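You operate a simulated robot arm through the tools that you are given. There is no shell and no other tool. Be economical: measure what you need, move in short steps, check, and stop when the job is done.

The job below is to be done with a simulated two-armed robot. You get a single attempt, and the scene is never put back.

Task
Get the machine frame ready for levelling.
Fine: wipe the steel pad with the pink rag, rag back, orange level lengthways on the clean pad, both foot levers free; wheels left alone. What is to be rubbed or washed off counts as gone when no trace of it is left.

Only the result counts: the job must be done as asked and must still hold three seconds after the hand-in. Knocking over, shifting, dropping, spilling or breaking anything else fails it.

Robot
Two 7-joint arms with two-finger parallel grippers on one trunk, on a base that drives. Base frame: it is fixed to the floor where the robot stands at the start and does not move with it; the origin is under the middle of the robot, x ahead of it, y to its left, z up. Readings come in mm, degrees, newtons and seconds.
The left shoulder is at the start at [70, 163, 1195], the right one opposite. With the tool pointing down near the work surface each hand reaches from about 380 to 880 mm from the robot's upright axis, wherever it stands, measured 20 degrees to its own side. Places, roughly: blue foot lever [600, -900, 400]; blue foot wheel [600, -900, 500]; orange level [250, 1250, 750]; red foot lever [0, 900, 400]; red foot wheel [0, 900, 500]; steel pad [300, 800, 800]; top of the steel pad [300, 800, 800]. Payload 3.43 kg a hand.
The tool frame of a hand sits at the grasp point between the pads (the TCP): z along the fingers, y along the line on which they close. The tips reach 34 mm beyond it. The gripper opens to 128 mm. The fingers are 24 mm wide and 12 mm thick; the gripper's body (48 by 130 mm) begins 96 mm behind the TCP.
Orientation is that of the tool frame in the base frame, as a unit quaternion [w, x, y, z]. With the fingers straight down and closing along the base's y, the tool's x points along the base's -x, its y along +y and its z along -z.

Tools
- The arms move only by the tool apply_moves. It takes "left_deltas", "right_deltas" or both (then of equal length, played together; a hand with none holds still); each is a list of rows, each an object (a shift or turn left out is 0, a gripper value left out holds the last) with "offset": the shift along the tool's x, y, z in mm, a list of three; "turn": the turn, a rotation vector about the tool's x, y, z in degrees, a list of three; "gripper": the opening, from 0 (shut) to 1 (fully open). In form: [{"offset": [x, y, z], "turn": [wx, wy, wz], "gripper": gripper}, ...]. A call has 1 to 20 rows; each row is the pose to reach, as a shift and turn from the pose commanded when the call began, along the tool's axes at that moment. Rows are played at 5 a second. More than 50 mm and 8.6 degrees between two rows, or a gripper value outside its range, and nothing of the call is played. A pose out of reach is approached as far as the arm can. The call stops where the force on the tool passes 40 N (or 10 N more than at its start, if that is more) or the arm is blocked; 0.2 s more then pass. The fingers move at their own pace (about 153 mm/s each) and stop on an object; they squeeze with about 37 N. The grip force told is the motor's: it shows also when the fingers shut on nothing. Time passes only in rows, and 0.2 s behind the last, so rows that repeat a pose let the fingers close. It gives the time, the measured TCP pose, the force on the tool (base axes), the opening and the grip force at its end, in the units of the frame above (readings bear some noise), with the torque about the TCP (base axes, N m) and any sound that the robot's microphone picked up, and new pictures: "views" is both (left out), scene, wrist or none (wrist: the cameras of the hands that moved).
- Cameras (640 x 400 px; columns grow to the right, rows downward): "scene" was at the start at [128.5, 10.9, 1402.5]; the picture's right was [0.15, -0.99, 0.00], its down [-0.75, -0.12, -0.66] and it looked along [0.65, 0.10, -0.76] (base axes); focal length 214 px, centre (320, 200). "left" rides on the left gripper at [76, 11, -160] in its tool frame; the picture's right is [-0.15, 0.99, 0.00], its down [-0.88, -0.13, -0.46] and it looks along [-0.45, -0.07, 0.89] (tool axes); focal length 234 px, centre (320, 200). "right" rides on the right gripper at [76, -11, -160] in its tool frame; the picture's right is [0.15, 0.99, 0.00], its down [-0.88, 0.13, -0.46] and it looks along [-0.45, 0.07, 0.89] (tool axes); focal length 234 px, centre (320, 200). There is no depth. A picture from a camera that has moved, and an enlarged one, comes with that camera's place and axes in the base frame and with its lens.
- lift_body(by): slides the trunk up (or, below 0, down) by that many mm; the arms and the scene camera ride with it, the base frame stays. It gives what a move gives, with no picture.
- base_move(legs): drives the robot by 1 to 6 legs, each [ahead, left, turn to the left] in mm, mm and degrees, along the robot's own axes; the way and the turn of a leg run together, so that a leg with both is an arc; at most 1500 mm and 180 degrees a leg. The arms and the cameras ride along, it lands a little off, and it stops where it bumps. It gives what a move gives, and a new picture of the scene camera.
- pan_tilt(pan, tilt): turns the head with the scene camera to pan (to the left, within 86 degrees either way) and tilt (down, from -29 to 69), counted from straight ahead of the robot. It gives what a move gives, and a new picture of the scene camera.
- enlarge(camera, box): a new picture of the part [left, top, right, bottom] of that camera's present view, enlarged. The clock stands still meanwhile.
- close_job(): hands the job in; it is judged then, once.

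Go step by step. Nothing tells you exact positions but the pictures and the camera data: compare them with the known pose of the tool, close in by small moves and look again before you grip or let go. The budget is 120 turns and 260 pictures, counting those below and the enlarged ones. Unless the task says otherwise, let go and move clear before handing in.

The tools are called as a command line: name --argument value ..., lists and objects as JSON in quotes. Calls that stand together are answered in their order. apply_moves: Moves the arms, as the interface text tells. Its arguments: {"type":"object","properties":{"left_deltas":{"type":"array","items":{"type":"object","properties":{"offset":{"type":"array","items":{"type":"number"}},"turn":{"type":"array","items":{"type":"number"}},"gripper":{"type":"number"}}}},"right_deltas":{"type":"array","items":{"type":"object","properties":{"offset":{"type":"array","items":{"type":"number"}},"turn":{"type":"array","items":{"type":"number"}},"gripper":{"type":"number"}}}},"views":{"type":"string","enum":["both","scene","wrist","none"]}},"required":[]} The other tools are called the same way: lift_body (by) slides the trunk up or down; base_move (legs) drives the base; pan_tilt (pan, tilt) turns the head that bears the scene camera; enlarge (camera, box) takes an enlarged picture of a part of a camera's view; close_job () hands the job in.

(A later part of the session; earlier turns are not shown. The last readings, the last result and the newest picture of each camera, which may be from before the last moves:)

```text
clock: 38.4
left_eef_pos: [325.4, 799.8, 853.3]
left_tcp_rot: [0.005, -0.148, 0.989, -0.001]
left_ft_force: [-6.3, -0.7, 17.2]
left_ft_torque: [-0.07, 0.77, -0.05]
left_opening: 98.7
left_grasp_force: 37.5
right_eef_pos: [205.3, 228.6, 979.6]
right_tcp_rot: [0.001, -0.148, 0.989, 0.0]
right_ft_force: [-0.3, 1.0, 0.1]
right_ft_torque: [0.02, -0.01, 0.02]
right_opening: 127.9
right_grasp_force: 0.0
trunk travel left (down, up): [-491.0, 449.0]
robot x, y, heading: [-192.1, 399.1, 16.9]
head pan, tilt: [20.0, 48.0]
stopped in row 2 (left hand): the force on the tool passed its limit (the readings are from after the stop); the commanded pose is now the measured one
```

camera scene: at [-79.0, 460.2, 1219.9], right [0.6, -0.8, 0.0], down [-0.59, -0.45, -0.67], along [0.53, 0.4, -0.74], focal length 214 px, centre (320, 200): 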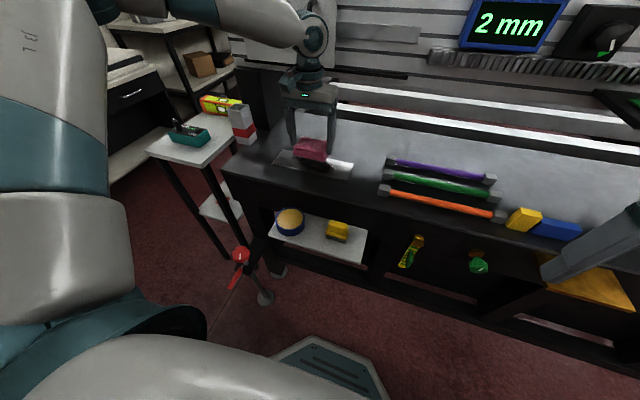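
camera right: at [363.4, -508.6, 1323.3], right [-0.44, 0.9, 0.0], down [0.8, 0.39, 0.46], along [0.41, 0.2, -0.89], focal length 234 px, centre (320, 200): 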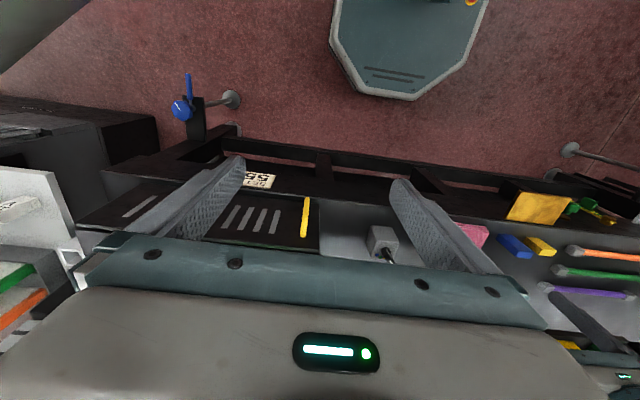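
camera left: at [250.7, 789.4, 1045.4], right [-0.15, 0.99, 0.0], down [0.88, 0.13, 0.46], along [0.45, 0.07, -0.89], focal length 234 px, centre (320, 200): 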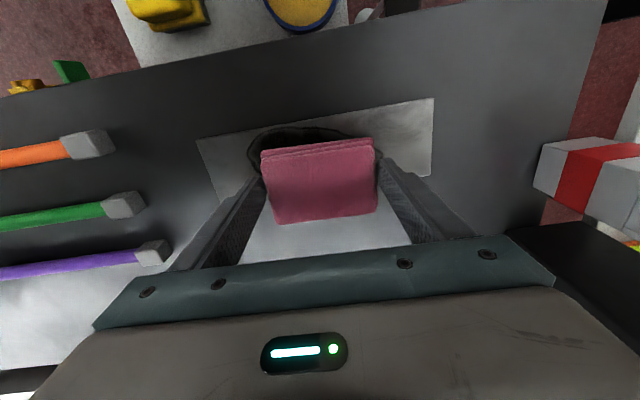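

Contact is at TCP z ≈ 853 with about 17 N. I wipe lengthways strokes at this height.

apply_moves --left_deltas '[{"offset": [0, -20, -0.5]}, {"offset": [0, -40, -0.5]}, {"offset": [0, -60, -0.5]}, {"offset": [0, -75, -0.5]}, {"offset": [8, -75, -0.5]}, {"offset": [8, -50, -0.5]}, {"offset": [8, -25, -0.5]}, {"offset": [8, 0, -0.5]}, {"offset": [8, 25, -0.5]}, {"offset": [8, 50, -0.5]}, {"offset": [8, 75, -0.5]}, {"offset": [-8, 75, -0.5]}, {"offset": [-8, 50, -0.5]}, {"offset": [-8, 25, -0.5]}, {"offset": [-8, 0, -0.5]}, {"offset": [-8, -25, -0.5]}, {"offset": [-8, -50, -0.5]}, {"offset": [-8, -75, -0.5]}]' --views "both"

```text
clock: 42.2
left_eef_pos: [339.8, 742.8, 854.3]
left_tcp_rot: [0.003, -0.149, 0.989, -0.001]
left_ft_force: [0.5, 0.5, 3.3]
left_ft_torque: [0.23, -0.14, -0.06]
left_opening: 99.1
left_grasp_force: 37.3
left hand out of reach, approached as far as the arm can: row 3, 4, 5, 18
right_eef_pos: [205.9, 228.7, 979.7]
right_tcp_rot: [0.0, -0.147, 0.989, 0.0]
right_ft_force: [0.7, 0.6, 0.6]
right_ft_torque: [-0.02, -0.02, 0.0]
right_opening: 128.1
right_grasp_force: 0.1
trunk travel left (down, up): [-491.0, 449.0]
robot x, y, heading: [-196.1, 398.4, 17.0]
head pan, tilt: [20.0, 48.0]
camera scene: at [-79.2, 459.8, 1219.6], right [0.6, -0.8, 0.0], down [-0.59, -0.45, -0.67], along [0.53, 0.4, -0.74], focal length 214 px, centre (320, 200)
camera left: at [264.1, 733.4, 1012.4], right [-0.15, 0.99, 0.0], down [0.88, 0.13, 0.46], along [0.46, 0.07, -0.89], focal length 234 px, centre (320, 200)
```

scene: 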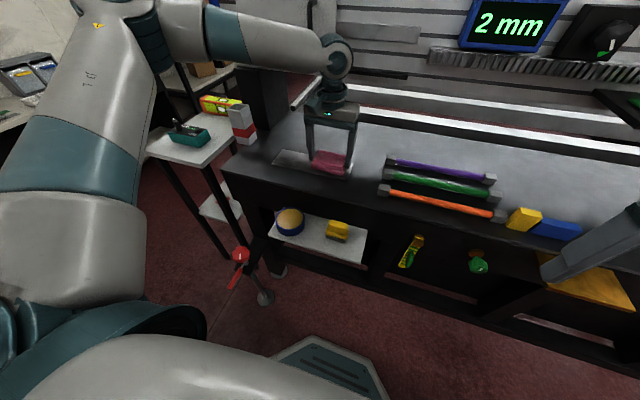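
left: 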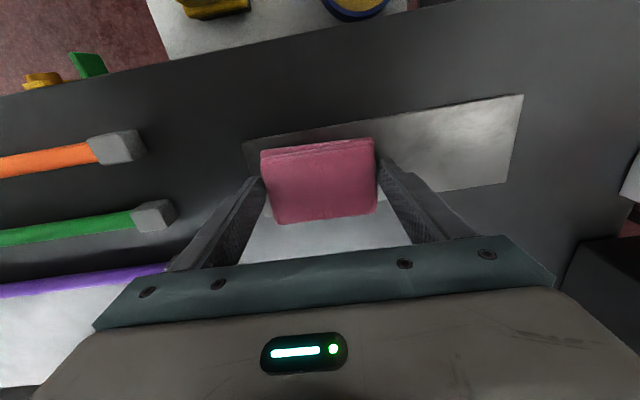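

The visible part is already clean. I lift off and move aside to inspect the whole plate.

apply_moves --left_deltas '[{"offset": [0, 0, -40]}, {"offset": [0, 0, -80]}, {"offset": [20, 40, -90]}, {"offset": [40, 80, -90]}, {"offset": [60, 120, -90]}, {"offset": [80, 160, -90]}]' --views "wrist"

enlarge --camera "scene" --box '[240, 120, 400, 220]'

enlarge --camera "left" --box '[60, 100, 380, 300]'

```text
clock: 43.6
left_eef_pos: [215.4, 872.8, 945.9]
left_tcp_rot: [0.004, -0.149, 0.989, -0.001]
left_ft_force: [-1.0, -0.4, -0.2]
left_ft_torque: [-0.02, 0.01, 0.02]
left_opening: 98.9
left_grasp_force: 36.8
right_eef_pos: [205.9, 230.0, 979.8]
right_tcp_rot: [0.0, -0.148, 0.989, -0.001]
right_ft_force: [0.1, 0.7, 0.2]
right_ft_torque: [0.0, -0.04, -0.03]
right_opening: 128.0
right_grasp_force: 0.0
trunk travel left (down, up): [-491.0, 449.0]
robot x, y, heading: [-191.9, 400.5, 17.0]
head pan, tilt: [20.0, 48.0]
camera left: at [139.2, 863.0, 1103.5], right [-0.15, 0.99, 0.0], down [0.88, 0.14, 0.46], along [0.46, 0.07, -0.89], focal length 234 px, centre (320, 200)
```

left: 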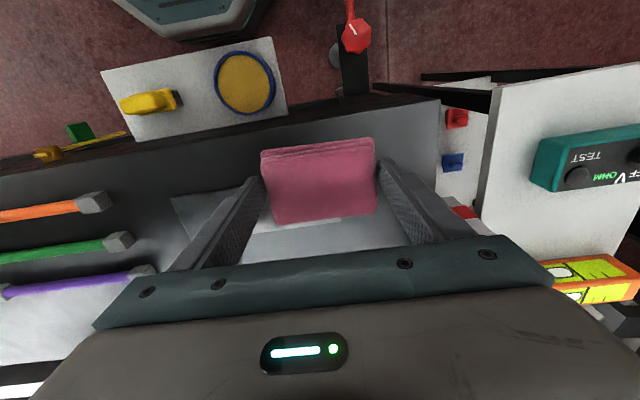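

```text
4.00 times, centred on (320, 170) of scene
camera zoom: at [-80.3, 461.2, 1220.0], right [0.6, -0.8, 0.0], down [-0.59, -0.45, -0.67], along [0.53, 0.4, -0.74], focal length 858 px, centre (320, 320)
```

zoom: 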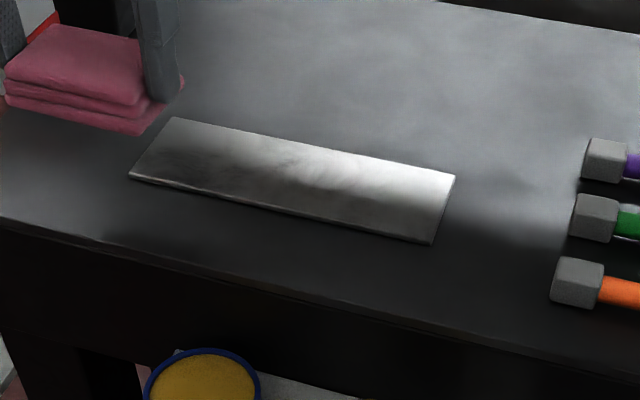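

```text
2.00 times, centred on (220, 200) of left
camera zoom: at [139.2, 863.0, 1103.5], right [-0.15, 0.99, 0.0], down [0.88, 0.14, 0.46], along [0.46, 0.07, -0.89], focal length 468 px, centre (520, 200)
```

zoom: 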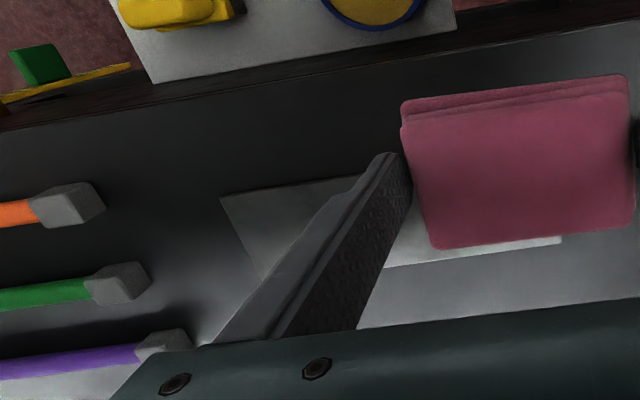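

The plate looks clean but shows faint greyish shading, so I look closer.

enlarge --camera "scene" --box '[268, 142, 358, 187]'

```text
7.11 times, centred on (313, 164) of scene
camera zoom: at [-80.3, 461.2, 1220.0], right [0.6, -0.8, 0.0], down [-0.59, -0.45, -0.67], along [0.53, 0.4, -0.74], focal length 1525 px, centre (370, 452)
```

zoom: 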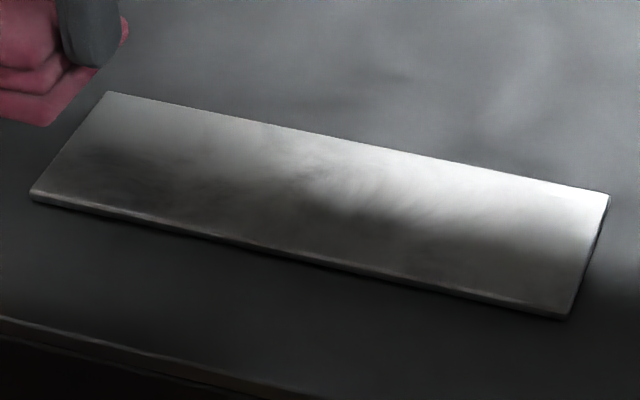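

To be safe I wipe a second time, firmly over the whole plate.

apply_moves --left_deltas '[{"offset": [-28, -35, 0]}, {"offset": [-56, -70, 0]}, {"offset": [-84, -104, 15]}, {"offset": [-84, -104, 50]}, {"offset": [-84, -104, 78]}, {"offset": [-84, -104, 87]}, {"offset": [-84, -104, 91]}]' --views "none"

apply_moves --left_deltas '[{"offset": [0, 0, 2]}, {"offset": [0, 0, 2]}]' --views "none"

```text
clock: 45.2
left_eef_pos: [328.2, 798.4, 854.5]
left_tcp_rot: [0.003, -0.149, 0.989, -0.001]
left_ft_force: [-0.2, 0.2, -0.8]
left_ft_torque: [-0.02, 0.03, 0.01]
left_opening: 99.0
left_grasp_force: 37.4
right_eef_pos: [206.6, 229.7, 979.5]
right_tcp_rot: [0.0, -0.148, 0.989, 0.0]
right_ft_force: [-0.2, -0.2, -0.6]
right_ft_torque: [-0.01, 0.0, 0.04]
right_opening: 128.1
right_grasp_force: 0.0
trunk travel left (down, up): [-491.0, 449.0]
robot x, y, heading: [-194.0, 397.3, 16.9]
head pan, tilt: [20.0, 48.0]
```

```text
clock: 45.8
left_eef_pos: [328.4, 796.8, 853.9]
left_tcp_rot: [0.005, -0.148, 0.989, 0.0]
left_ft_force: [1.5, 1.3, 7.2]
left_ft_torque: [-0.06, -0.14, 0.0]
left_opening: 99.0
left_grasp_force: 37.1
right_eef_pos: [206.3, 228.2, 979.9]
right_tcp_rot: [0.0, -0.148, 0.989, 0.0]
right_ft_force: [-1.0, 0.0, -0.7]
right_ft_torque: [0.0, 0.02, 0.0]
right_opening: 127.8
right_grasp_force: 0.1
trunk travel left (down, up): [-491.0, 449.0]
robot x, y, heading: [-194.0, 403.0, 17.2]
head pan, tilt: [20.0, 48.0]
```

apply_moves --left_deltas '[{"offset": [-10, 0, 0.5]}, {"offset": [-10, -25, 0.5]}, {"offset": [-10, -50, 0.5]}, {"offset": [0, -55, 0.5]}, {"offset": [10, -55, 0.5]}, {"offset": [10, -25, 0.5]}, {"offset": [10, 0, 0.5]}, {"offset": [10, 25, 0.5]}, {"offset": [10, 50, 0.5]}, {"offset": [10, 70, 0.5]}, {"offset": [0, 70, 0.5]}, {"offset": [-10, 70, 0.5]}, {"offset": [-10, 50, 0.5]}, {"offset": [-10, 25, 0.5]}, {"offset": [-10, 0, 0.5]}, {"offset": [0, 0, 0.5]}, {"offset": [0, -25, 0.5]}, {"offset": [0, -50, 0.5]}, {"offset": [0, -20, 0.5]}, {"offset": [0, 20, 0.5]}]' --views "none"

apply_moves --left_deltas '[{"offset": [0, 0, -40]}, {"offset": [0, 0, -80]}, {"offset": [40, 0, -110]}, {"offset": [80, 0, -130]}, {"offset": [120, 0, -140]}]' --views "wrist"

enlarge --camera "scene" --box '[258, 132, 368, 197]'

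```text
clock: 50.0
left_eef_pos: [323.5, 814.3, 853.4]
left_tcp_rot: [0.005, -0.149, 0.989, 0.0]
left_ft_force: [-0.6, -6.6, 24.6]
left_ft_torque: [-0.72, 0.03, 0.26]
left_opening: 98.6
left_grasp_force: 37.7
right_eef_pos: [203.7, 227.4, 980.8]
right_tcp_rot: [0.001, -0.148, 0.989, 0.001]
right_ft_force: [0.3, 0.4, -0.6]
right_ft_torque: [0.0, -0.01, 0.01]
right_opening: 127.9
right_grasp_force: 0.0
trunk travel left (down, up): [-491.0, 449.0]
robot x, y, heading: [-191.8, 396.4, 17.1]
head pan, tilt: [20.0, 48.0]
```

```text
clock: 51.2
left_eef_pos: [205.3, 786.3, 994.8]
left_tcp_rot: [0.004, -0.149, 0.989, -0.002]
left_ft_force: [-0.4, -0.2, 0.0]
left_ft_torque: [-0.05, -0.04, 0.02]
left_opening: 98.9
left_grasp_force: 37.3
right_eef_pos: [203.2, 229.3, 980.2]
right_tcp_rot: [0.001, -0.148, 0.989, 0.0]
right_ft_force: [-0.4, 0.4, 0.1]
right_ft_torque: [0.02, -0.04, -0.03]
right_opening: 128.2
right_grasp_force: 0.1
trunk travel left (down, up): [-491.0, 449.0]
robot x, y, heading: [-186.8, 395.7, 16.9]
head pan, tilt: [20.0, 48.0]
camera left: at [128.5, 774.8, 1152.7], right [-0.15, 0.99, 0.0], down [0.88, 0.13, 0.46], along [0.46, 0.07, -0.89], focal length 234 px, centre (320, 200)
```

left: 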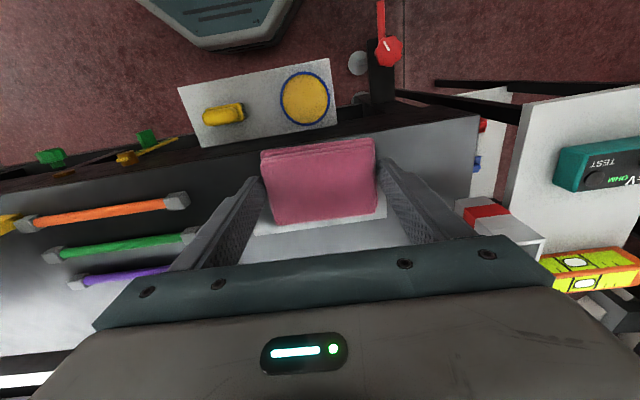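

```text
5.82 times, centred on (313, 164) of scene
camera zoom: at [-80.7, 460.2, 1220.0], right [0.6, -0.8, 0.0], down [-0.59, -0.45, -0.67], along [0.54, 0.4, -0.74], focal length 1248 px, centre (361, 406)
```

zoom: 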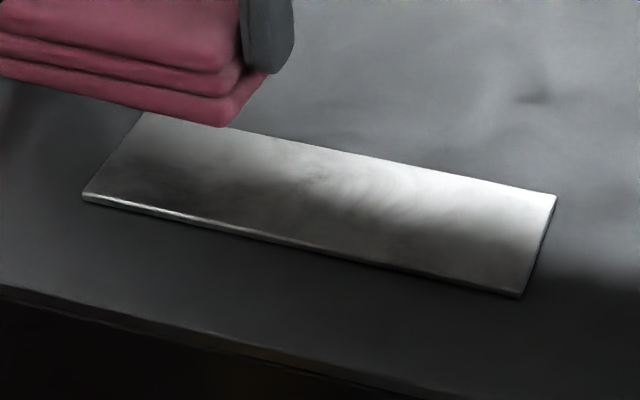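

The look is unchanged, so that shading is just reflection on the steel; the black smear is gone. Now I take the rag back to its spot.

base_move --legs '[[0, -815, 0]]'

pan_tilt --pan 15 --tilt 50

```text
clock: 55.5
left_eef_pos: [445.1, -0.8, 994.7]
left_tcp_rot: [0.003, -0.14, 0.99, -0.001]
left_ft_force: [-0.6, -0.4, -0.5]
left_ft_torque: [0.01, 0.02, -0.02]
left_opening: 98.8
left_grasp_force: 36.9
right_eef_pos: [433.9, -557.9, 980.3]
right_tcp_rot: [0.0, -0.139, 0.99, 0.0]
right_ft_force: [0.8, -0.2, 0.7]
right_ft_torque: [0.0, 0.0, 0.01]
right_opening: 127.9
right_grasp_force: 0.0
trunk travel left (down, up): [-491.0, 449.0]
robot x, y, heading: [42.3, -377.6, 16.2]
head pan, tilt: [20.0, 48.0]
camera scene: at [153.9, -321.4, 1219.9], right [0.59, -0.81, 0.0], down [-0.6, -0.44, -0.67], along [0.54, 0.39, -0.74], focal length 214 px, centre (320, 200)
```

scene: 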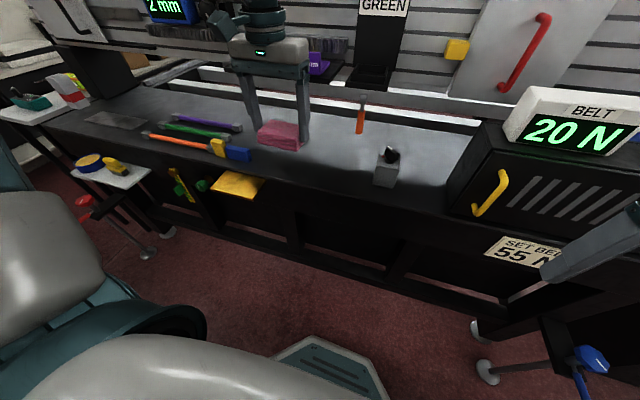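

```text
clock: 56.2
left_eef_pos: [443.5, -0.6, 993.4]
left_tcp_rot: [0.003, -0.14, 0.99, -0.002]
left_ft_force: [0.5, -0.4, -1.4]
left_ft_torque: [0.02, 0.0, 0.0]
left_opening: 99.0
left_grasp_force: 37.2
right_eef_pos: [435.6, -558.1, 979.1]
right_tcp_rot: [0.0, -0.139, 0.99, 0.0]
right_ft_force: [0.1, 0.0, -0.3]
right_ft_torque: [0.0, 0.03, -0.01]
right_opening: 128.0
right_grasp_force: 0.1
trunk travel left (down, up): [-491.0, 449.0]
robot x, y, heading: [40.4, -379.4, 16.0]
head pan, tilt: [15.0, 50.0]
camera scene: at [156.1, -327.7, 1217.2], right [0.52, -0.86, 0.0], down [-0.66, -0.4, -0.64], along [0.55, 0.33, -0.77], focal length 214 px, centre (320, 200)
```

scene: 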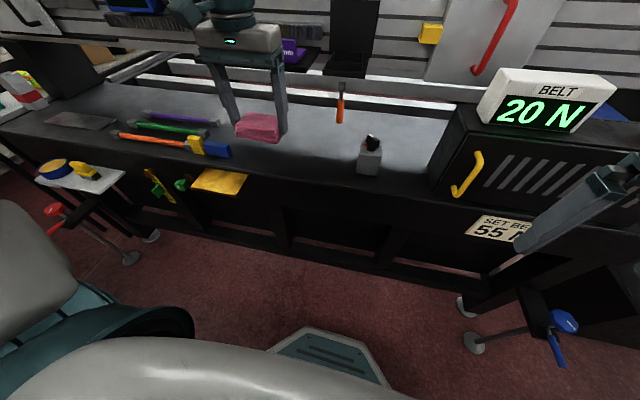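

I turn 2° back to the rag's old heading, move over its place at [520, 1] and lower.

apply_moves --left_deltas '[{"offset": [-37, -10, 0], "turn": [0, 0, -1]}, {"offset": [-73.5, -19.4, 0], "turn": [0, 0, -2]}, {"offset": [-73.5, -19.4, 40], "turn": [0, 0, -2]}, {"offset": [-73.5, -19.4, 80], "turn": [0, 0, -2]}, {"offset": [-73.5, -19.4, 115], "turn": [0, 0, -2]}]' --views "wrist"

```text
clock: 57.4
left_eef_pos: [521.7, 0.3, 879.2]
left_tcp_rot: [0.005, -0.157, 0.988, -0.001]
left_ft_force: [-0.1, -0.9, -0.2]
left_ft_torque: [0.0, 0.03, -0.01]
left_opening: 99.1
left_grasp_force: 36.8
right_eef_pos: [435.1, -556.9, 979.4]
right_tcp_rot: [0.0, -0.139, 0.99, 0.0]
right_ft_force: [0.7, 0.4, -0.2]
right_ft_torque: [-0.05, 0.0, -0.01]
right_opening: 127.8
right_grasp_force: 0.2
trunk travel left (down, up): [-491.0, 449.0]
robot x, y, heading: [39.2, -376.8, 16.1]
head pan, tilt: [15.0, 50.0]
camera left: at [446.0, -10.9, 1037.7], right [-0.17, 0.99, 0.0], down [0.87, 0.15, 0.46], along [0.46, 0.08, -0.89], focal length 234 px, centre (320, 200)
```

left: 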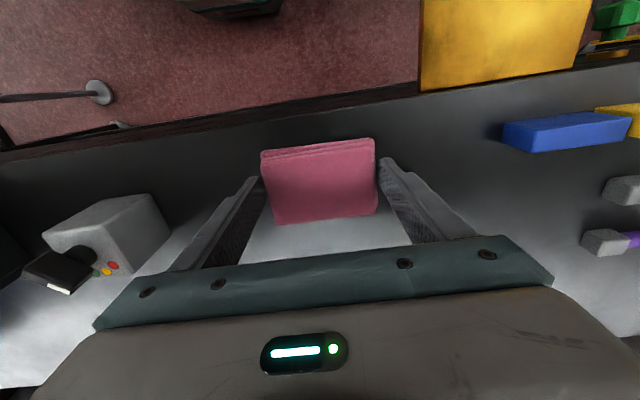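

I notice the blue and yellow blocks seem displaced compared with before. I first look at them closely before setting the rag down.

enlarge --camera "left" --box '[400, 60, 640, 210]'

enlarge --camera "scene" --box '[100, 90, 300, 215]'

```text
2.67 times, centred on (520, 135) of left
camera zoom: at [446.0, -10.9, 1037.7], right [-0.17, 0.99, 0.0], down [0.87, 0.15, 0.46], along [0.46, 0.08, -0.89], focal length 624 px, centre (-213, 373)
```

zoom: 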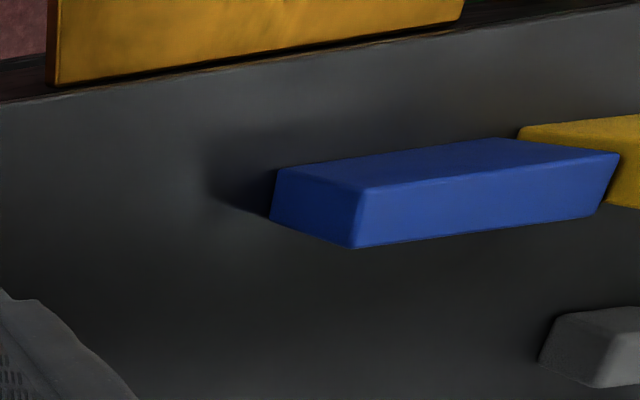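

```text
3.20 times, centred on (200, 152) of scene
camera zoom: at [156.4, -327.3, 1217.2], right [0.52, -0.86, 0.0], down [-0.66, -0.4, -0.64], along [0.55, 0.33, -0.77], focal length 686 px, centre (704, 352)
```

zoom: 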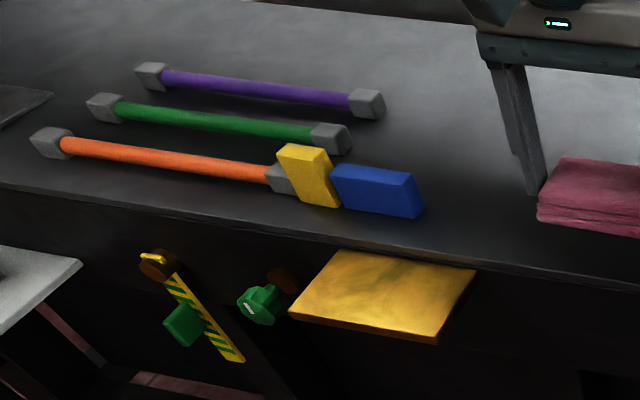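

The blue block, which had stood upright 76 mm tall, was tipped over by the rag on the first drive and pushed the yellow one along. I will set the rag down, then put both blocks back where they stood (blue near [482, 114] upright, yellow near [455, 193]).

apply_moves --left_deltas '[{"offset": [0, 0, 15]}, {"offset": [0, 0, 25]}, {"offset": [0, 0, 30]}, {"offset": [0, 0, 33]}, {"offset": [0, 0, 35]}]' --views "none"

```text
clock: 58.6
left_eef_pos: [521.5, 0.1, 846.5]
left_tcp_rot: [0.005, -0.158, 0.987, -0.001]
left_ft_force: [-1.5, 2.1, 19.3]
left_ft_torque: [0.03, 0.2, -0.05]
left_opening: 99.0
left_grasp_force: 36.8
right_eef_pos: [434.5, -558.1, 980.5]
right_tcp_rot: [0.001, -0.139, 0.99, -0.001]
right_ft_force: [0.6, -0.4, -0.4]
right_ft_torque: [0.0, 0.03, -0.03]
right_opening: 127.8
right_grasp_force: 0.0
trunk travel left (down, up): [-491.0, 449.0]
robot x, y, heading: [41.1, -379.9, 16.1]
head pan, tilt: [15.0, 50.0]
```

The rag rests on the bench at its old height and place. I open and rise high.

apply_moves --left_deltas '[{"offset": [0, 0, 0], "gripper": 0.9}, {"offset": [0, 0, 0], "gripper": 0.9}, {"offset": [0, 0, -40], "gripper": 0.9}, {"offset": [0, 0, -80], "gripper": 0.9}, {"offset": [0, 0, -120], "gripper": 0.9}, {"offset": [0, 45, -140], "gripper": 0.9}, {"offset": [0, 90, -140], "gripper": 0.9}]' --views "wrist"

enlarge --camera "left" --box '[260, 60, 580, 260]'

enlarge --camera "scene" --box '[110, 105, 240, 185]'

```text
clock: 60.2
left_eef_pos: [491.0, 87.0, 981.1]
left_tcp_rot: [0.004, -0.157, 0.988, -0.001]
left_ft_force: [0.1, 0.6, 0.6]
left_ft_torque: [-0.02, 0.01, -0.02]
left_opening: 115.5
left_grasp_force: 0.1
right_eef_pos: [434.8, -555.7, 979.5]
right_tcp_rot: [0.0, -0.139, 0.99, -0.001]
right_ft_force: [0.7, -0.3, 0.2]
right_ft_torque: [-0.02, -0.02, -0.05]
right_opening: 127.9
right_grasp_force: 0.2
trunk travel left (down, up): [-491.0, 449.0]
robot x, y, heading: [38.5, -380.6, 15.8]
head pan, tilt: [15.0, 50.0]
camera left: at [415.9, 75.8, 1140.1], right [-0.17, 0.99, 0.0], down [0.87, 0.15, 0.46], along [0.46, 0.08, -0.89], focal length 234 px, centre (320, 200)
```

left: 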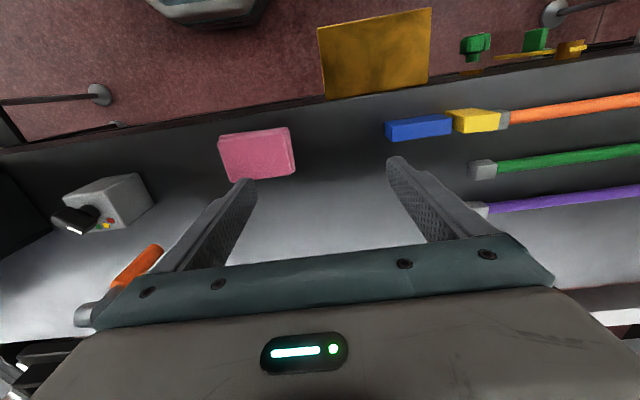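

```text
2.00 times, centred on (420, 160) of left
camera zoom: at [415.9, 75.8, 1140.1], right [-0.17, 0.99, 0.0], down [0.87, 0.15, 0.46], along [0.46, 0.08, -0.89], focal length 468 px, centre (120, 280)
```

zoom: 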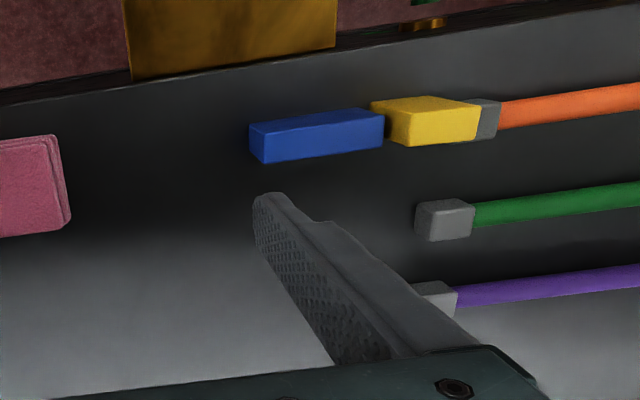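

```text
4.92 times, centred on (175, 145) of scene
camera zoom: at [155.8, -326.7, 1217.1], right [0.52, -0.86, 0.0], down [-0.66, -0.4, -0.64], along [0.55, 0.33, -0.77], focal length 1056 px, centre (1034, 471)
```

zoom: 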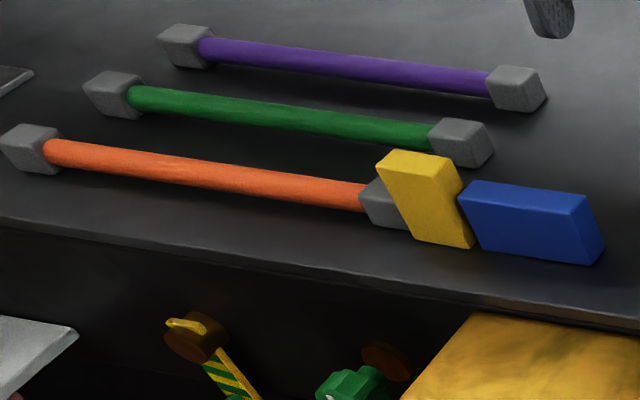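

The yellow block has been slid about 90 mm along the bench, still upright, and the blue one lies flat; the bars look unmoved. Standing the blue one up needs a 90° tilt, which suits the right arm, so I raise the left hand and drive left.

apply_moves --left_deltas '[{"offset": [30, 0, -40]}, {"offset": [70, 0, -70]}, {"offset": [110, 30, -90]}]' --views "none"

base_move --legs '[[0, 540, 2]]'

pan_tilt --pan -15 --tilt 55

```text
refused: row 3 steps farther than a row can; nothing moved
```

```text
clock: 63.3
left_eef_pos: [320.3, 620.2, 981.8]
left_tcp_rot: [0.004, -0.172, 0.985, -0.001]
left_ft_force: [-0.1, 0.8, 0.0]
left_ft_torque: [0.02, 0.03, 0.0]
left_opening: 115.2
left_grasp_force: 0.0
right_eef_pos: [281.5, -25.3, 979.9]
right_tcp_rot: [0.0, -0.154, 0.988, 0.0]
right_ft_force: [0.5, 0.0, 0.0]
right_ft_torque: [0.01, 0.0, 0.01]
right_opening: 128.2
right_grasp_force: 0.2
trunk travel left (down, up): [-491.0, 449.0]
robot x, y, heading: [-116.9, 140.1, 18.1]
head pan, tilt: [15.0, 50.0]
camera scene: at [-3.9, 197.0, 1217.2], right [0.54, -0.84, 0.0], down [-0.64, -0.41, -0.64], along [0.54, 0.35, -0.77], focal length 214 px, centre (320, 200)
```

scene: 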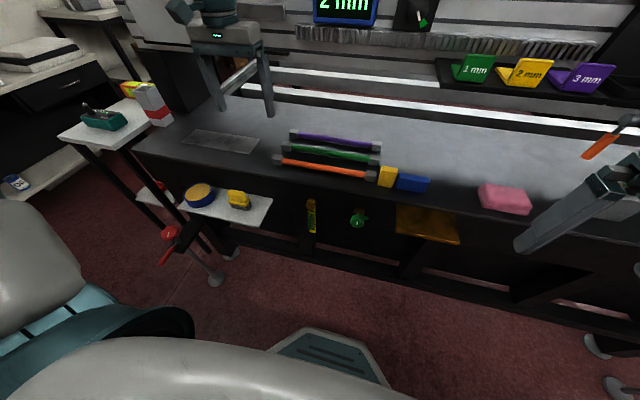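

```text
clock: 64.3
left_eef_pos: [319.5, 620.4, 981.4]
left_tcp_rot: [0.003, -0.172, 0.985, -0.001]
left_ft_force: [0.1, 0.3, -0.5]
left_ft_torque: [-0.01, -0.01, 0.0]
left_opening: 115.2
left_grasp_force: 0.1
right_eef_pos: [282.0, -24.3, 980.4]
right_tcp_rot: [0.0, -0.154, 0.988, 0.0]
right_ft_force: [0.8, 0.5, 0.4]
right_ft_torque: [0.0, 0.01, 0.0]
right_opening: 128.2
right_grasp_force: 0.2
trunk travel left (down, up): [-491.0, 449.0]
robot x, y, heading: [-117.3, 141.1, 17.8]
head pan, tilt: [-15.0, 55.0]
camera scene: at [3.5, 158.6, 1210.7], right [0.05, -1.0, 0.0], down [-0.82, -0.04, -0.57], along [0.57, 0.03, -0.82], focal length 214 px, centre (320, 200)
```

scene: 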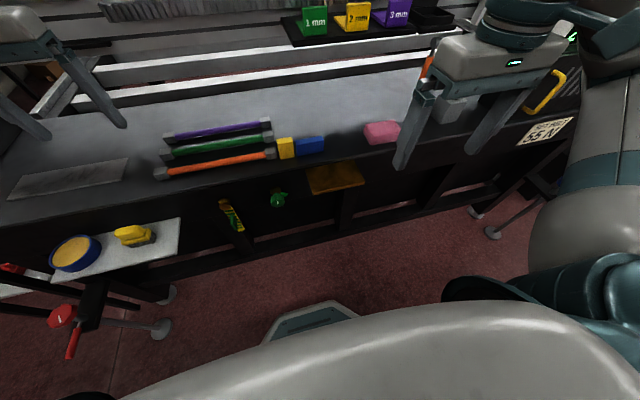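

I bring the right hand over the blue block while turning it 90° so that the fingers close across its 20 mm thickness.

apply_moves --right_deltas '[{"offset": [-22, 16, 0], "turn": [0, 0, 8.2]}, {"offset": [-43, 32, 0], "turn": [0, 0, 16.4]}, {"offset": [-65, 47, 0], "turn": [0, 0, 24.5]}, {"offset": [-87, 63, 0], "turn": [0, 0, 32.7]}, {"offset": [-108, 79, 0], "turn": [0, 0, 40.9]}, {"offset": [-130, 95, 0], "turn": [0, 0, 49.1]}, {"offset": [-151, 111, 0], "turn": [0, 0, 57.3]}, {"offset": [-173, 127, 0], "turn": [0, 0, 65.5]}, {"offset": [-195, 142, 0], "turn": [0, 0, 73.6]}, {"offset": [-216, 158, 0], "turn": [0, 0, 81.8]}, {"offset": [-238, 174, 0], "turn": [0, 0, 90]}]' --views "both"

```text
clock: 66.6
left_eef_pos: [315.9, 615.5, 985.1]
left_tcp_rot: [0.005, -0.171, 0.985, 0.0]
left_ft_force: [-0.1, -0.2, 0.7]
left_ft_torque: [0.03, 0.02, -0.02]
left_opening: 115.2
left_grasp_force: 0.2
right_eef_pos: [439.5, 198.2, 980.1]
right_tcp_rot: [0.0, 0.563, 0.826, -0.006]
right_ft_force: [-30.5, -17.8, -0.3]
right_ft_torque: [1.13, -1.86, -0.9]
right_opening: 108.1
right_grasp_force: 0.1
trunk travel left (down, up): [-491.0, 449.0]
robot x, y, heading: [-121.7, 138.7, 17.5]
head pan, tilt: [-15.0, 55.0]
stopped in row 11 (right hand): the force on the tool passed its limit (the readings are from after the stop); the commanded pose is now the measured one
camera scene: at [-2.2, 154.9, 1211.2], right [0.04, -1.0, 0.0], down [-0.82, -0.04, -0.58], along [0.58, 0.03, -0.82], focal length 214 px, centre (320, 200)
camera right: at [403.3, 265.9, 1140.2], right [0.87, 0.5, -0.01], down [0.45, -0.77, 0.46], along [0.22, -0.4, -0.89], focal length 234 px, centre (320, 200)
```

scene: 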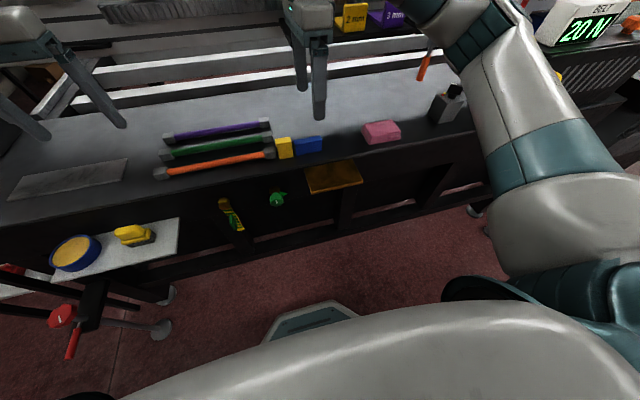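
right: 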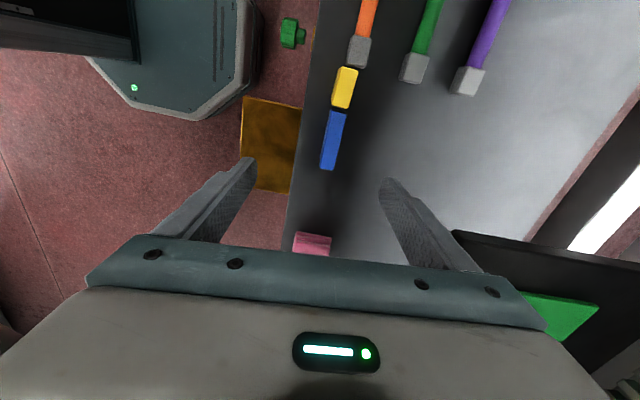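

The far finger bumped something behind (about 35 N) and stopped. I narrow the gripper and draw back a little, then check what it touched.

apply_moves --right_deltas '[{"offset": [0, -10, 0], "gripper": 0.4}, {"offset": [0, -20, -10], "gripper": 0.4}, {"offset": [0, -20, -10], "gripper": 0.4}]' --views "both"

pan_tilt --pan -15 --tilt 35

```text
clock: 67.4
left_eef_pos: [322.3, 619.9, 982.4]
left_tcp_rot: [0.003, -0.171, 0.985, -0.002]
left_ft_force: [1.1, -0.3, -0.1]
left_ft_torque: [-0.01, -0.02, -0.01]
left_opening: 115.3
left_grasp_force: 0.1
right_eef_pos: [426.2, 194.7, 989.2]
right_tcp_rot: [0.0, 0.565, 0.825, -0.006]
right_ft_force: [0.0, 0.6, 0.8]
right_ft_torque: [0.0, -0.01, 0.0]
right_opening: 51.3
right_grasp_force: 0.1
trunk travel left (down, up): [-491.0, 449.0]
robot x, y, heading: [-115.8, 142.4, 17.6]
head pan, tilt: [-15.0, 55.0]
camera scene: at [3.8, 158.3, 1210.5], right [0.05, -1.0, 0.0], down [-0.82, -0.04, -0.57], along [0.57, 0.03, -0.82], focal length 214 px, centre (320, 200)
camera right: at [391.2, 262.5, 1148.3], right [0.87, 0.5, -0.01], down [0.45, -0.77, 0.46], along [0.22, -0.4, -0.89], focal length 234 px, centre (320, 200)
```

scene: 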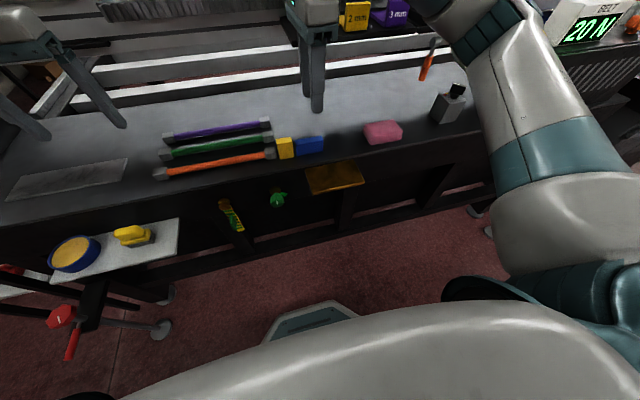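
right: 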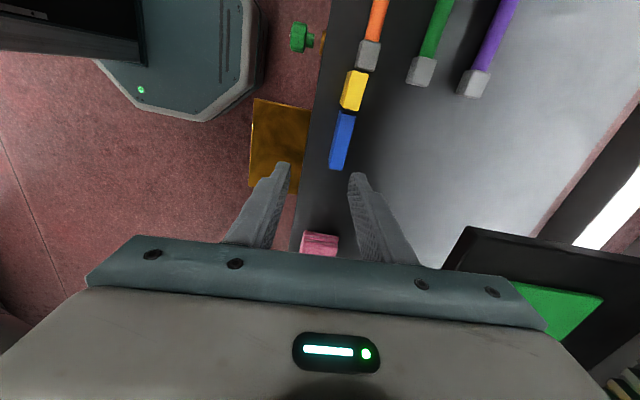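

```text
clock: 68.3
left_eef_pos: [321.1, 619.4, 981.7]
left_tcp_rot: [0.004, -0.172, 0.985, -0.001]
left_ft_force: [0.0, 0.4, 0.2]
left_ft_torque: [0.01, -0.02, -0.01]
left_opening: 115.3
left_grasp_force: 0.0
right_eef_pos: [428.8, 194.0, 988.7]
right_tcp_rot: [-0.001, 0.564, 0.826, -0.007]
right_ft_force: [0.5, -0.7, 0.8]
right_ft_torque: [-0.03, 0.0, -0.01]
right_opening: 51.3
right_grasp_force: 0.0
trunk travel left (down, up): [-491.0, 449.0]
robot x, y, heading: [-117.8, 137.1, 17.6]
head pan, tilt: [-15.0, 35.0]
camera scene: at [19.1, 158.8, 1238.8], right [0.05, -1.0, 0.0], down [-0.57, -0.03, -0.82], along [0.82, 0.04, -0.57], focal length 214 px, centre (320, 200)
```

scene: 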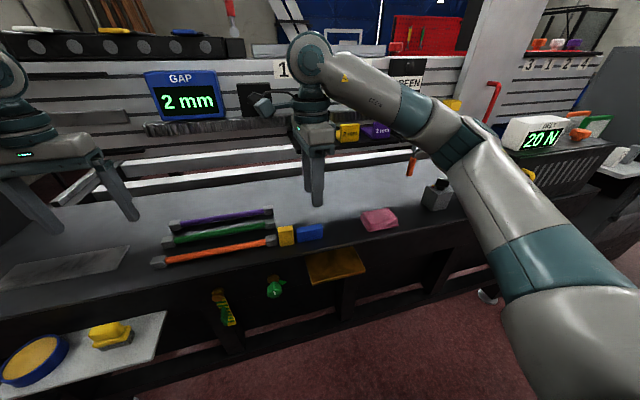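

The likely thing bumped is the "1 mm" green block on the rear tray (around [545, 205, 1054]). I check it.

enlarge --camera "scene" --box '[230, 70, 430, 195]'

enlarge --camera "right" --box '[430, 200, 640, 400]'

```text
3.20 times, centred on (330, 132) of scene
camera zoom: at [19.1, 158.8, 1238.8], right [0.05, -1.0, 0.0], down [-0.57, -0.03, -0.82], along [0.82, 0.04, -0.57], focal length 686 px, centre (288, 416)
```

zoom: 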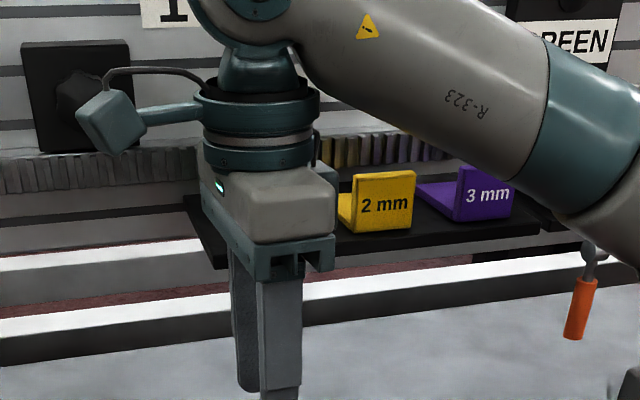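

```text
2.00 times, centred on (535, 300) of right
camera zoom: at [390.6, 262.3, 1148.5], right [0.87, 0.5, -0.01], down [0.45, -0.77, 0.46], along [0.22, -0.4, -0.89], focal length 468 px, centre (-110, 0)
```

zoom: 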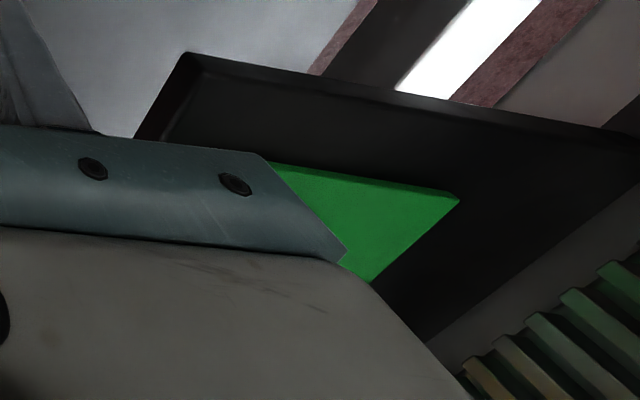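

The tray edge (fixed, at about z 1030) is what the finger met, and the blocks on it look in place. I draw back from it, correct the yaw, then lean the hand.

apply_moves --right_deltas '[{"offset": [0, -25, 0], "turn": [0, 0, 1.8]}, {"offset": [0, -50, 0], "turn": [0, 0, 3.6]}]' --views "none"

apply_moves --right_deltas '[{"offset": [4, 0, 10], "turn": [0, -7, 0]}, {"offset": [8, 0, 20], "turn": [0, -14, 0]}, {"offset": [12, 0, 30], "turn": [0, -21, 0]}, {"offset": [16, 0, 45], "turn": [0, -28, 0]}, {"offset": [20, 0, 60], "turn": [0, -35, 0]}]' --views "both"

```text
clock: 68.9
left_eef_pos: [321.1, 619.4, 982.1]
left_tcp_rot: [0.004, -0.17, 0.985, -0.002]
left_ft_force: [0.0, -0.3, 0.2]
left_ft_torque: [-0.03, -0.02, -0.03]
left_opening: 115.3
left_grasp_force: 0.0
right_eef_pos: [380.0, 176.8, 991.1]
right_tcp_rot: [0.0, 0.59, 0.807, -0.005]
right_ft_force: [0.3, 0.2, 0.2]
right_ft_torque: [0.02, 0.0, 0.01]
right_opening: 51.1
right_grasp_force: 0.1
trunk travel left (down, up): [-491.0, 449.0]
robot x, y, heading: [-118.0, 141.4, 17.5]
head pan, tilt: [-15.0, 35.0]
```

```text
clock: 70.1
left_eef_pos: [319.7, 619.8, 981.6]
left_tcp_rot: [0.004, -0.172, 0.985, -0.001]
left_ft_force: [0.4, 0.3, 0.2]
left_ft_torque: [-0.03, -0.02, -0.01]
left_opening: 115.3
left_grasp_force: 0.1
right_eef_pos: [374.4, 197.5, 929.0]
right_tcp_rot: [0.244, 0.56, 0.771, -0.183]
right_ft_force: [0.1, 0.3, -0.3]
right_ft_torque: [-0.04, -0.01, 0.01]
right_opening: 51.3
right_grasp_force: 0.1
trunk travel left (down, up): [-491.0, 449.0]
robot x, y, heading: [-115.9, 141.6, 17.6]
head pan, tilt: [-15.0, 35.0]
camera scene: at [18.7, 160.0, 1238.9], right [0.05, -1.0, 0.0], down [-0.57, -0.03, -0.82], along [0.82, 0.04, -0.57], focal length 214 px, centre (320, 200)
camera right: at [317.0, 340.6, 1015.8], right [0.91, 0.41, -0.09], down [0.27, -0.39, 0.88], along [0.33, -0.82, -0.46], focal length 234 px, centre (320, 200)
```

scene: 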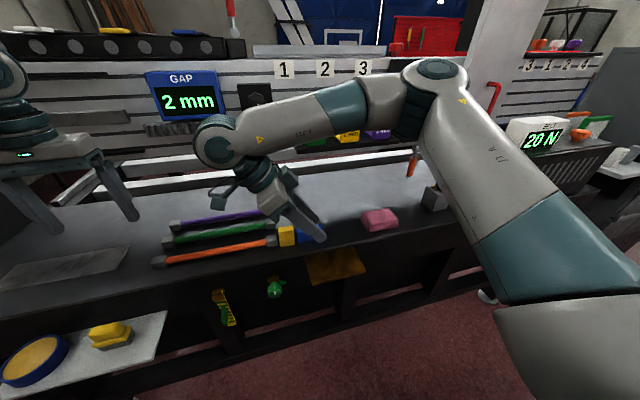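
right: 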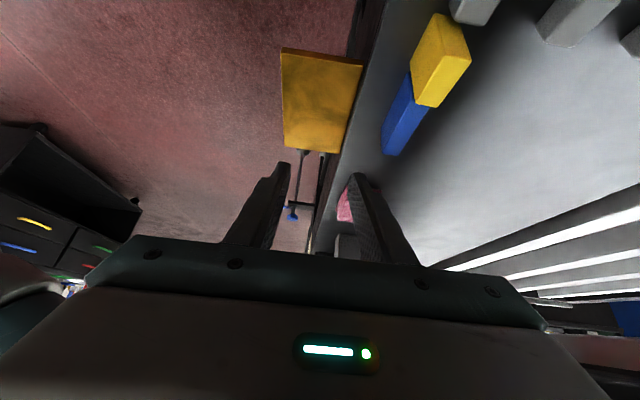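

The lean is right: fingers point down and to the right. I move over the block to just above it and look.

apply_moves --right_deltas '[{"offset": [6, 39, 11]}, {"offset": [19, 79, 33]}]' --views "both"

enlarge --camera "right" --box '[220, 50, 460, 250]'

enlarge --camera "scene" --box '[230, 170, 390, 270]'

```text
clock: 70.7
left_eef_pos: [322.4, 618.5, 980.7]
left_tcp_rot: [0.003, -0.171, 0.985, 0.0]
left_ft_force: [-0.1, -0.3, -0.8]
left_ft_torque: [-0.01, 0.01, 0.03]
left_opening: 115.2
left_grasp_force: 0.1
right_eef_pos: [452.5, 216.2, 887.8]
right_tcp_rot: [0.241, 0.561, 0.77, -0.183]
right_ft_force: [-0.6, 0.0, 0.4]
right_ft_torque: [0.02, -0.01, 0.0]
right_opening: 51.0
right_grasp_force: 0.2
trunk travel left (down, up): [-491.0, 449.0]
robot x, y, heading: [-115.9, 140.4, 17.4]
head pan, tilt: [-15.0, 35.0]
camera scene: at [20.5, 158.8, 1238.7], right [0.05, -1.0, 0.0], down [-0.57, -0.03, -0.82], along [0.82, 0.04, -0.57], focal length 214 px, centre (320, 200)
camera right: at [395.0, 359.1, 975.2], right [0.91, 0.41, -0.09], down [0.27, -0.39, 0.88], along [0.33, -0.82, -0.47], focal length 234 px, centre (320, 200)
```

scene: 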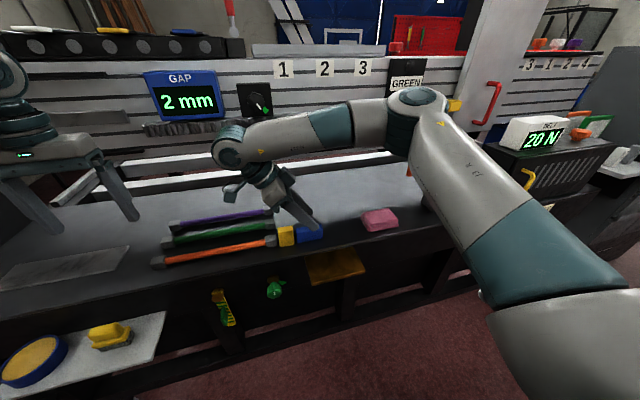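
right: 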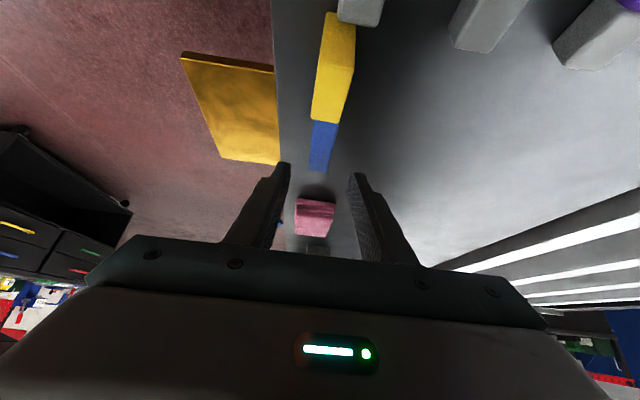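

```text
2.00 times, centred on (340, 150) of right
camera zoom: at [395.0, 359.1, 975.2], right [0.91, 0.41, -0.09], down [0.27, -0.39, 0.88], along [0.33, -0.82, -0.47], focal length 468 px, centre (280, 300)
```

zoom: 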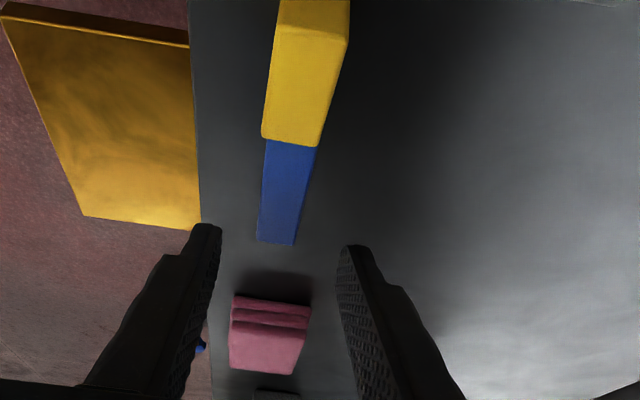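

```text
4.00 times, centred on (310, 220) of scene
camera zoom: at [20.5, 158.8, 1238.7], right [0.05, -1.0, 0.0], down [-0.57, -0.03, -0.82], along [0.82, 0.04, -0.57], focal length 858 px, centre (360, 120)
```

zoom: 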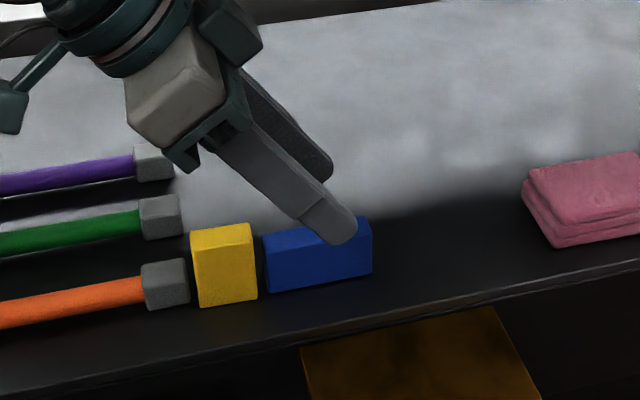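

The view lines up: blue's centre is about [453, 212]. I descend straight around it and grip.

apply_moves --right_deltas '[{"offset": [13, 0, 20]}, {"offset": [22, 0, 34]}, {"offset": [26.4, 0, 40]}]' --views "none"

enlarge --camera "scene" --box '[230, 170, 390, 270]'

```text
clock: 71.5
left_eef_pos: [321.8, 618.8, 982.2]
left_tcp_rot: [0.004, -0.171, 0.985, -0.001]
left_ft_force: [0.4, 0.1, -0.1]
left_ft_torque: [-0.01, 0.0, -0.01]
left_opening: 115.1
left_grasp_force: 0.1
right_eef_pos: [451.5, 215.2, 841.0]
right_tcp_rot: [0.242, 0.561, 0.77, -0.183]
right_ft_force: [0.1, -0.2, 0.3]
right_ft_torque: [0.02, -0.01, -0.01]
right_opening: 51.2
right_grasp_force: 0.0
trunk travel left (down, up): [-491.0, 449.0]
robot x, y, heading: [-115.3, 140.6, 17.5]
head pan, tilt: [-15.0, 35.0]
```

```text
4.00 times, centred on (310, 220) of scene
camera zoom: at [19.3, 158.9, 1238.9], right [0.05, -1.0, 0.0], down [-0.57, -0.03, -0.82], along [0.82, 0.04, -0.57], focal length 858 px, centre (360, 120)
```

zoom: 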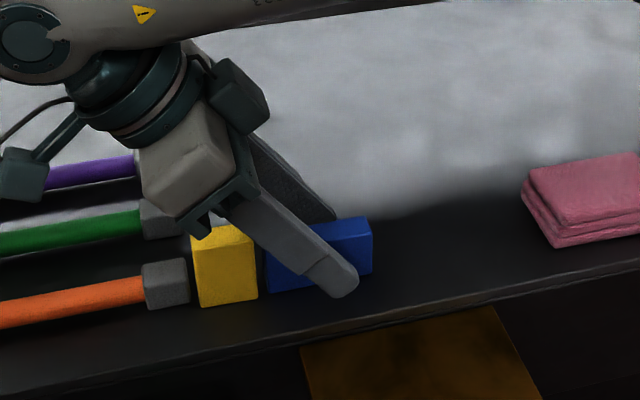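

apply_moves --right_deltas '[{"offset": [0, 0, 0], "gripper": 0}, {"offset": [0, 0, 0], "gripper": 0}, {"offset": [0, 0, 0], "gripper": 0}, {"offset": [-6, 0, -8], "gripper": 0}, {"offset": [-12, 0, -16], "gripper": 0}]' --views "none"

enlarge --camera "scene" --box '[230, 170, 390, 270]'

```text
clock: 72.7
left_eef_pos: [320.7, 620.4, 982.0]
left_tcp_rot: [0.003, -0.171, 0.985, 0.0]
left_ft_force: [0.5, -0.7, 0.6]
left_ft_torque: [0.0, 0.03, -0.01]
left_opening: 115.5
left_grasp_force: 0.1
right_eef_pos: [450.5, 214.4, 860.4]
right_tcp_rot: [0.242, 0.56, 0.771, -0.182]
right_ft_force: [-0.1, 0.8, -0.9]
right_ft_torque: [-0.01, 0.06, -0.02]
right_opening: 19.4
right_grasp_force: 37.0
trunk travel left (down, up): [-491.0, 449.0]
robot x, y, heading: [-117.2, 138.9, 17.5]
head pan, tilt: [-15.0, 35.0]
```

```text
4.00 times, centred on (310, 220) of scene
camera zoom: at [18.9, 158.8, 1238.9], right [0.05, -1.0, 0.0], down [-0.57, -0.03, -0.82], along [0.82, 0.04, -0.57], focal length 858 px, centre (360, 120)
```

zoom: 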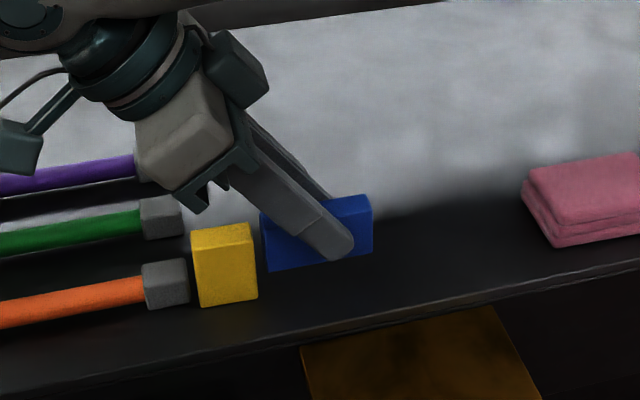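

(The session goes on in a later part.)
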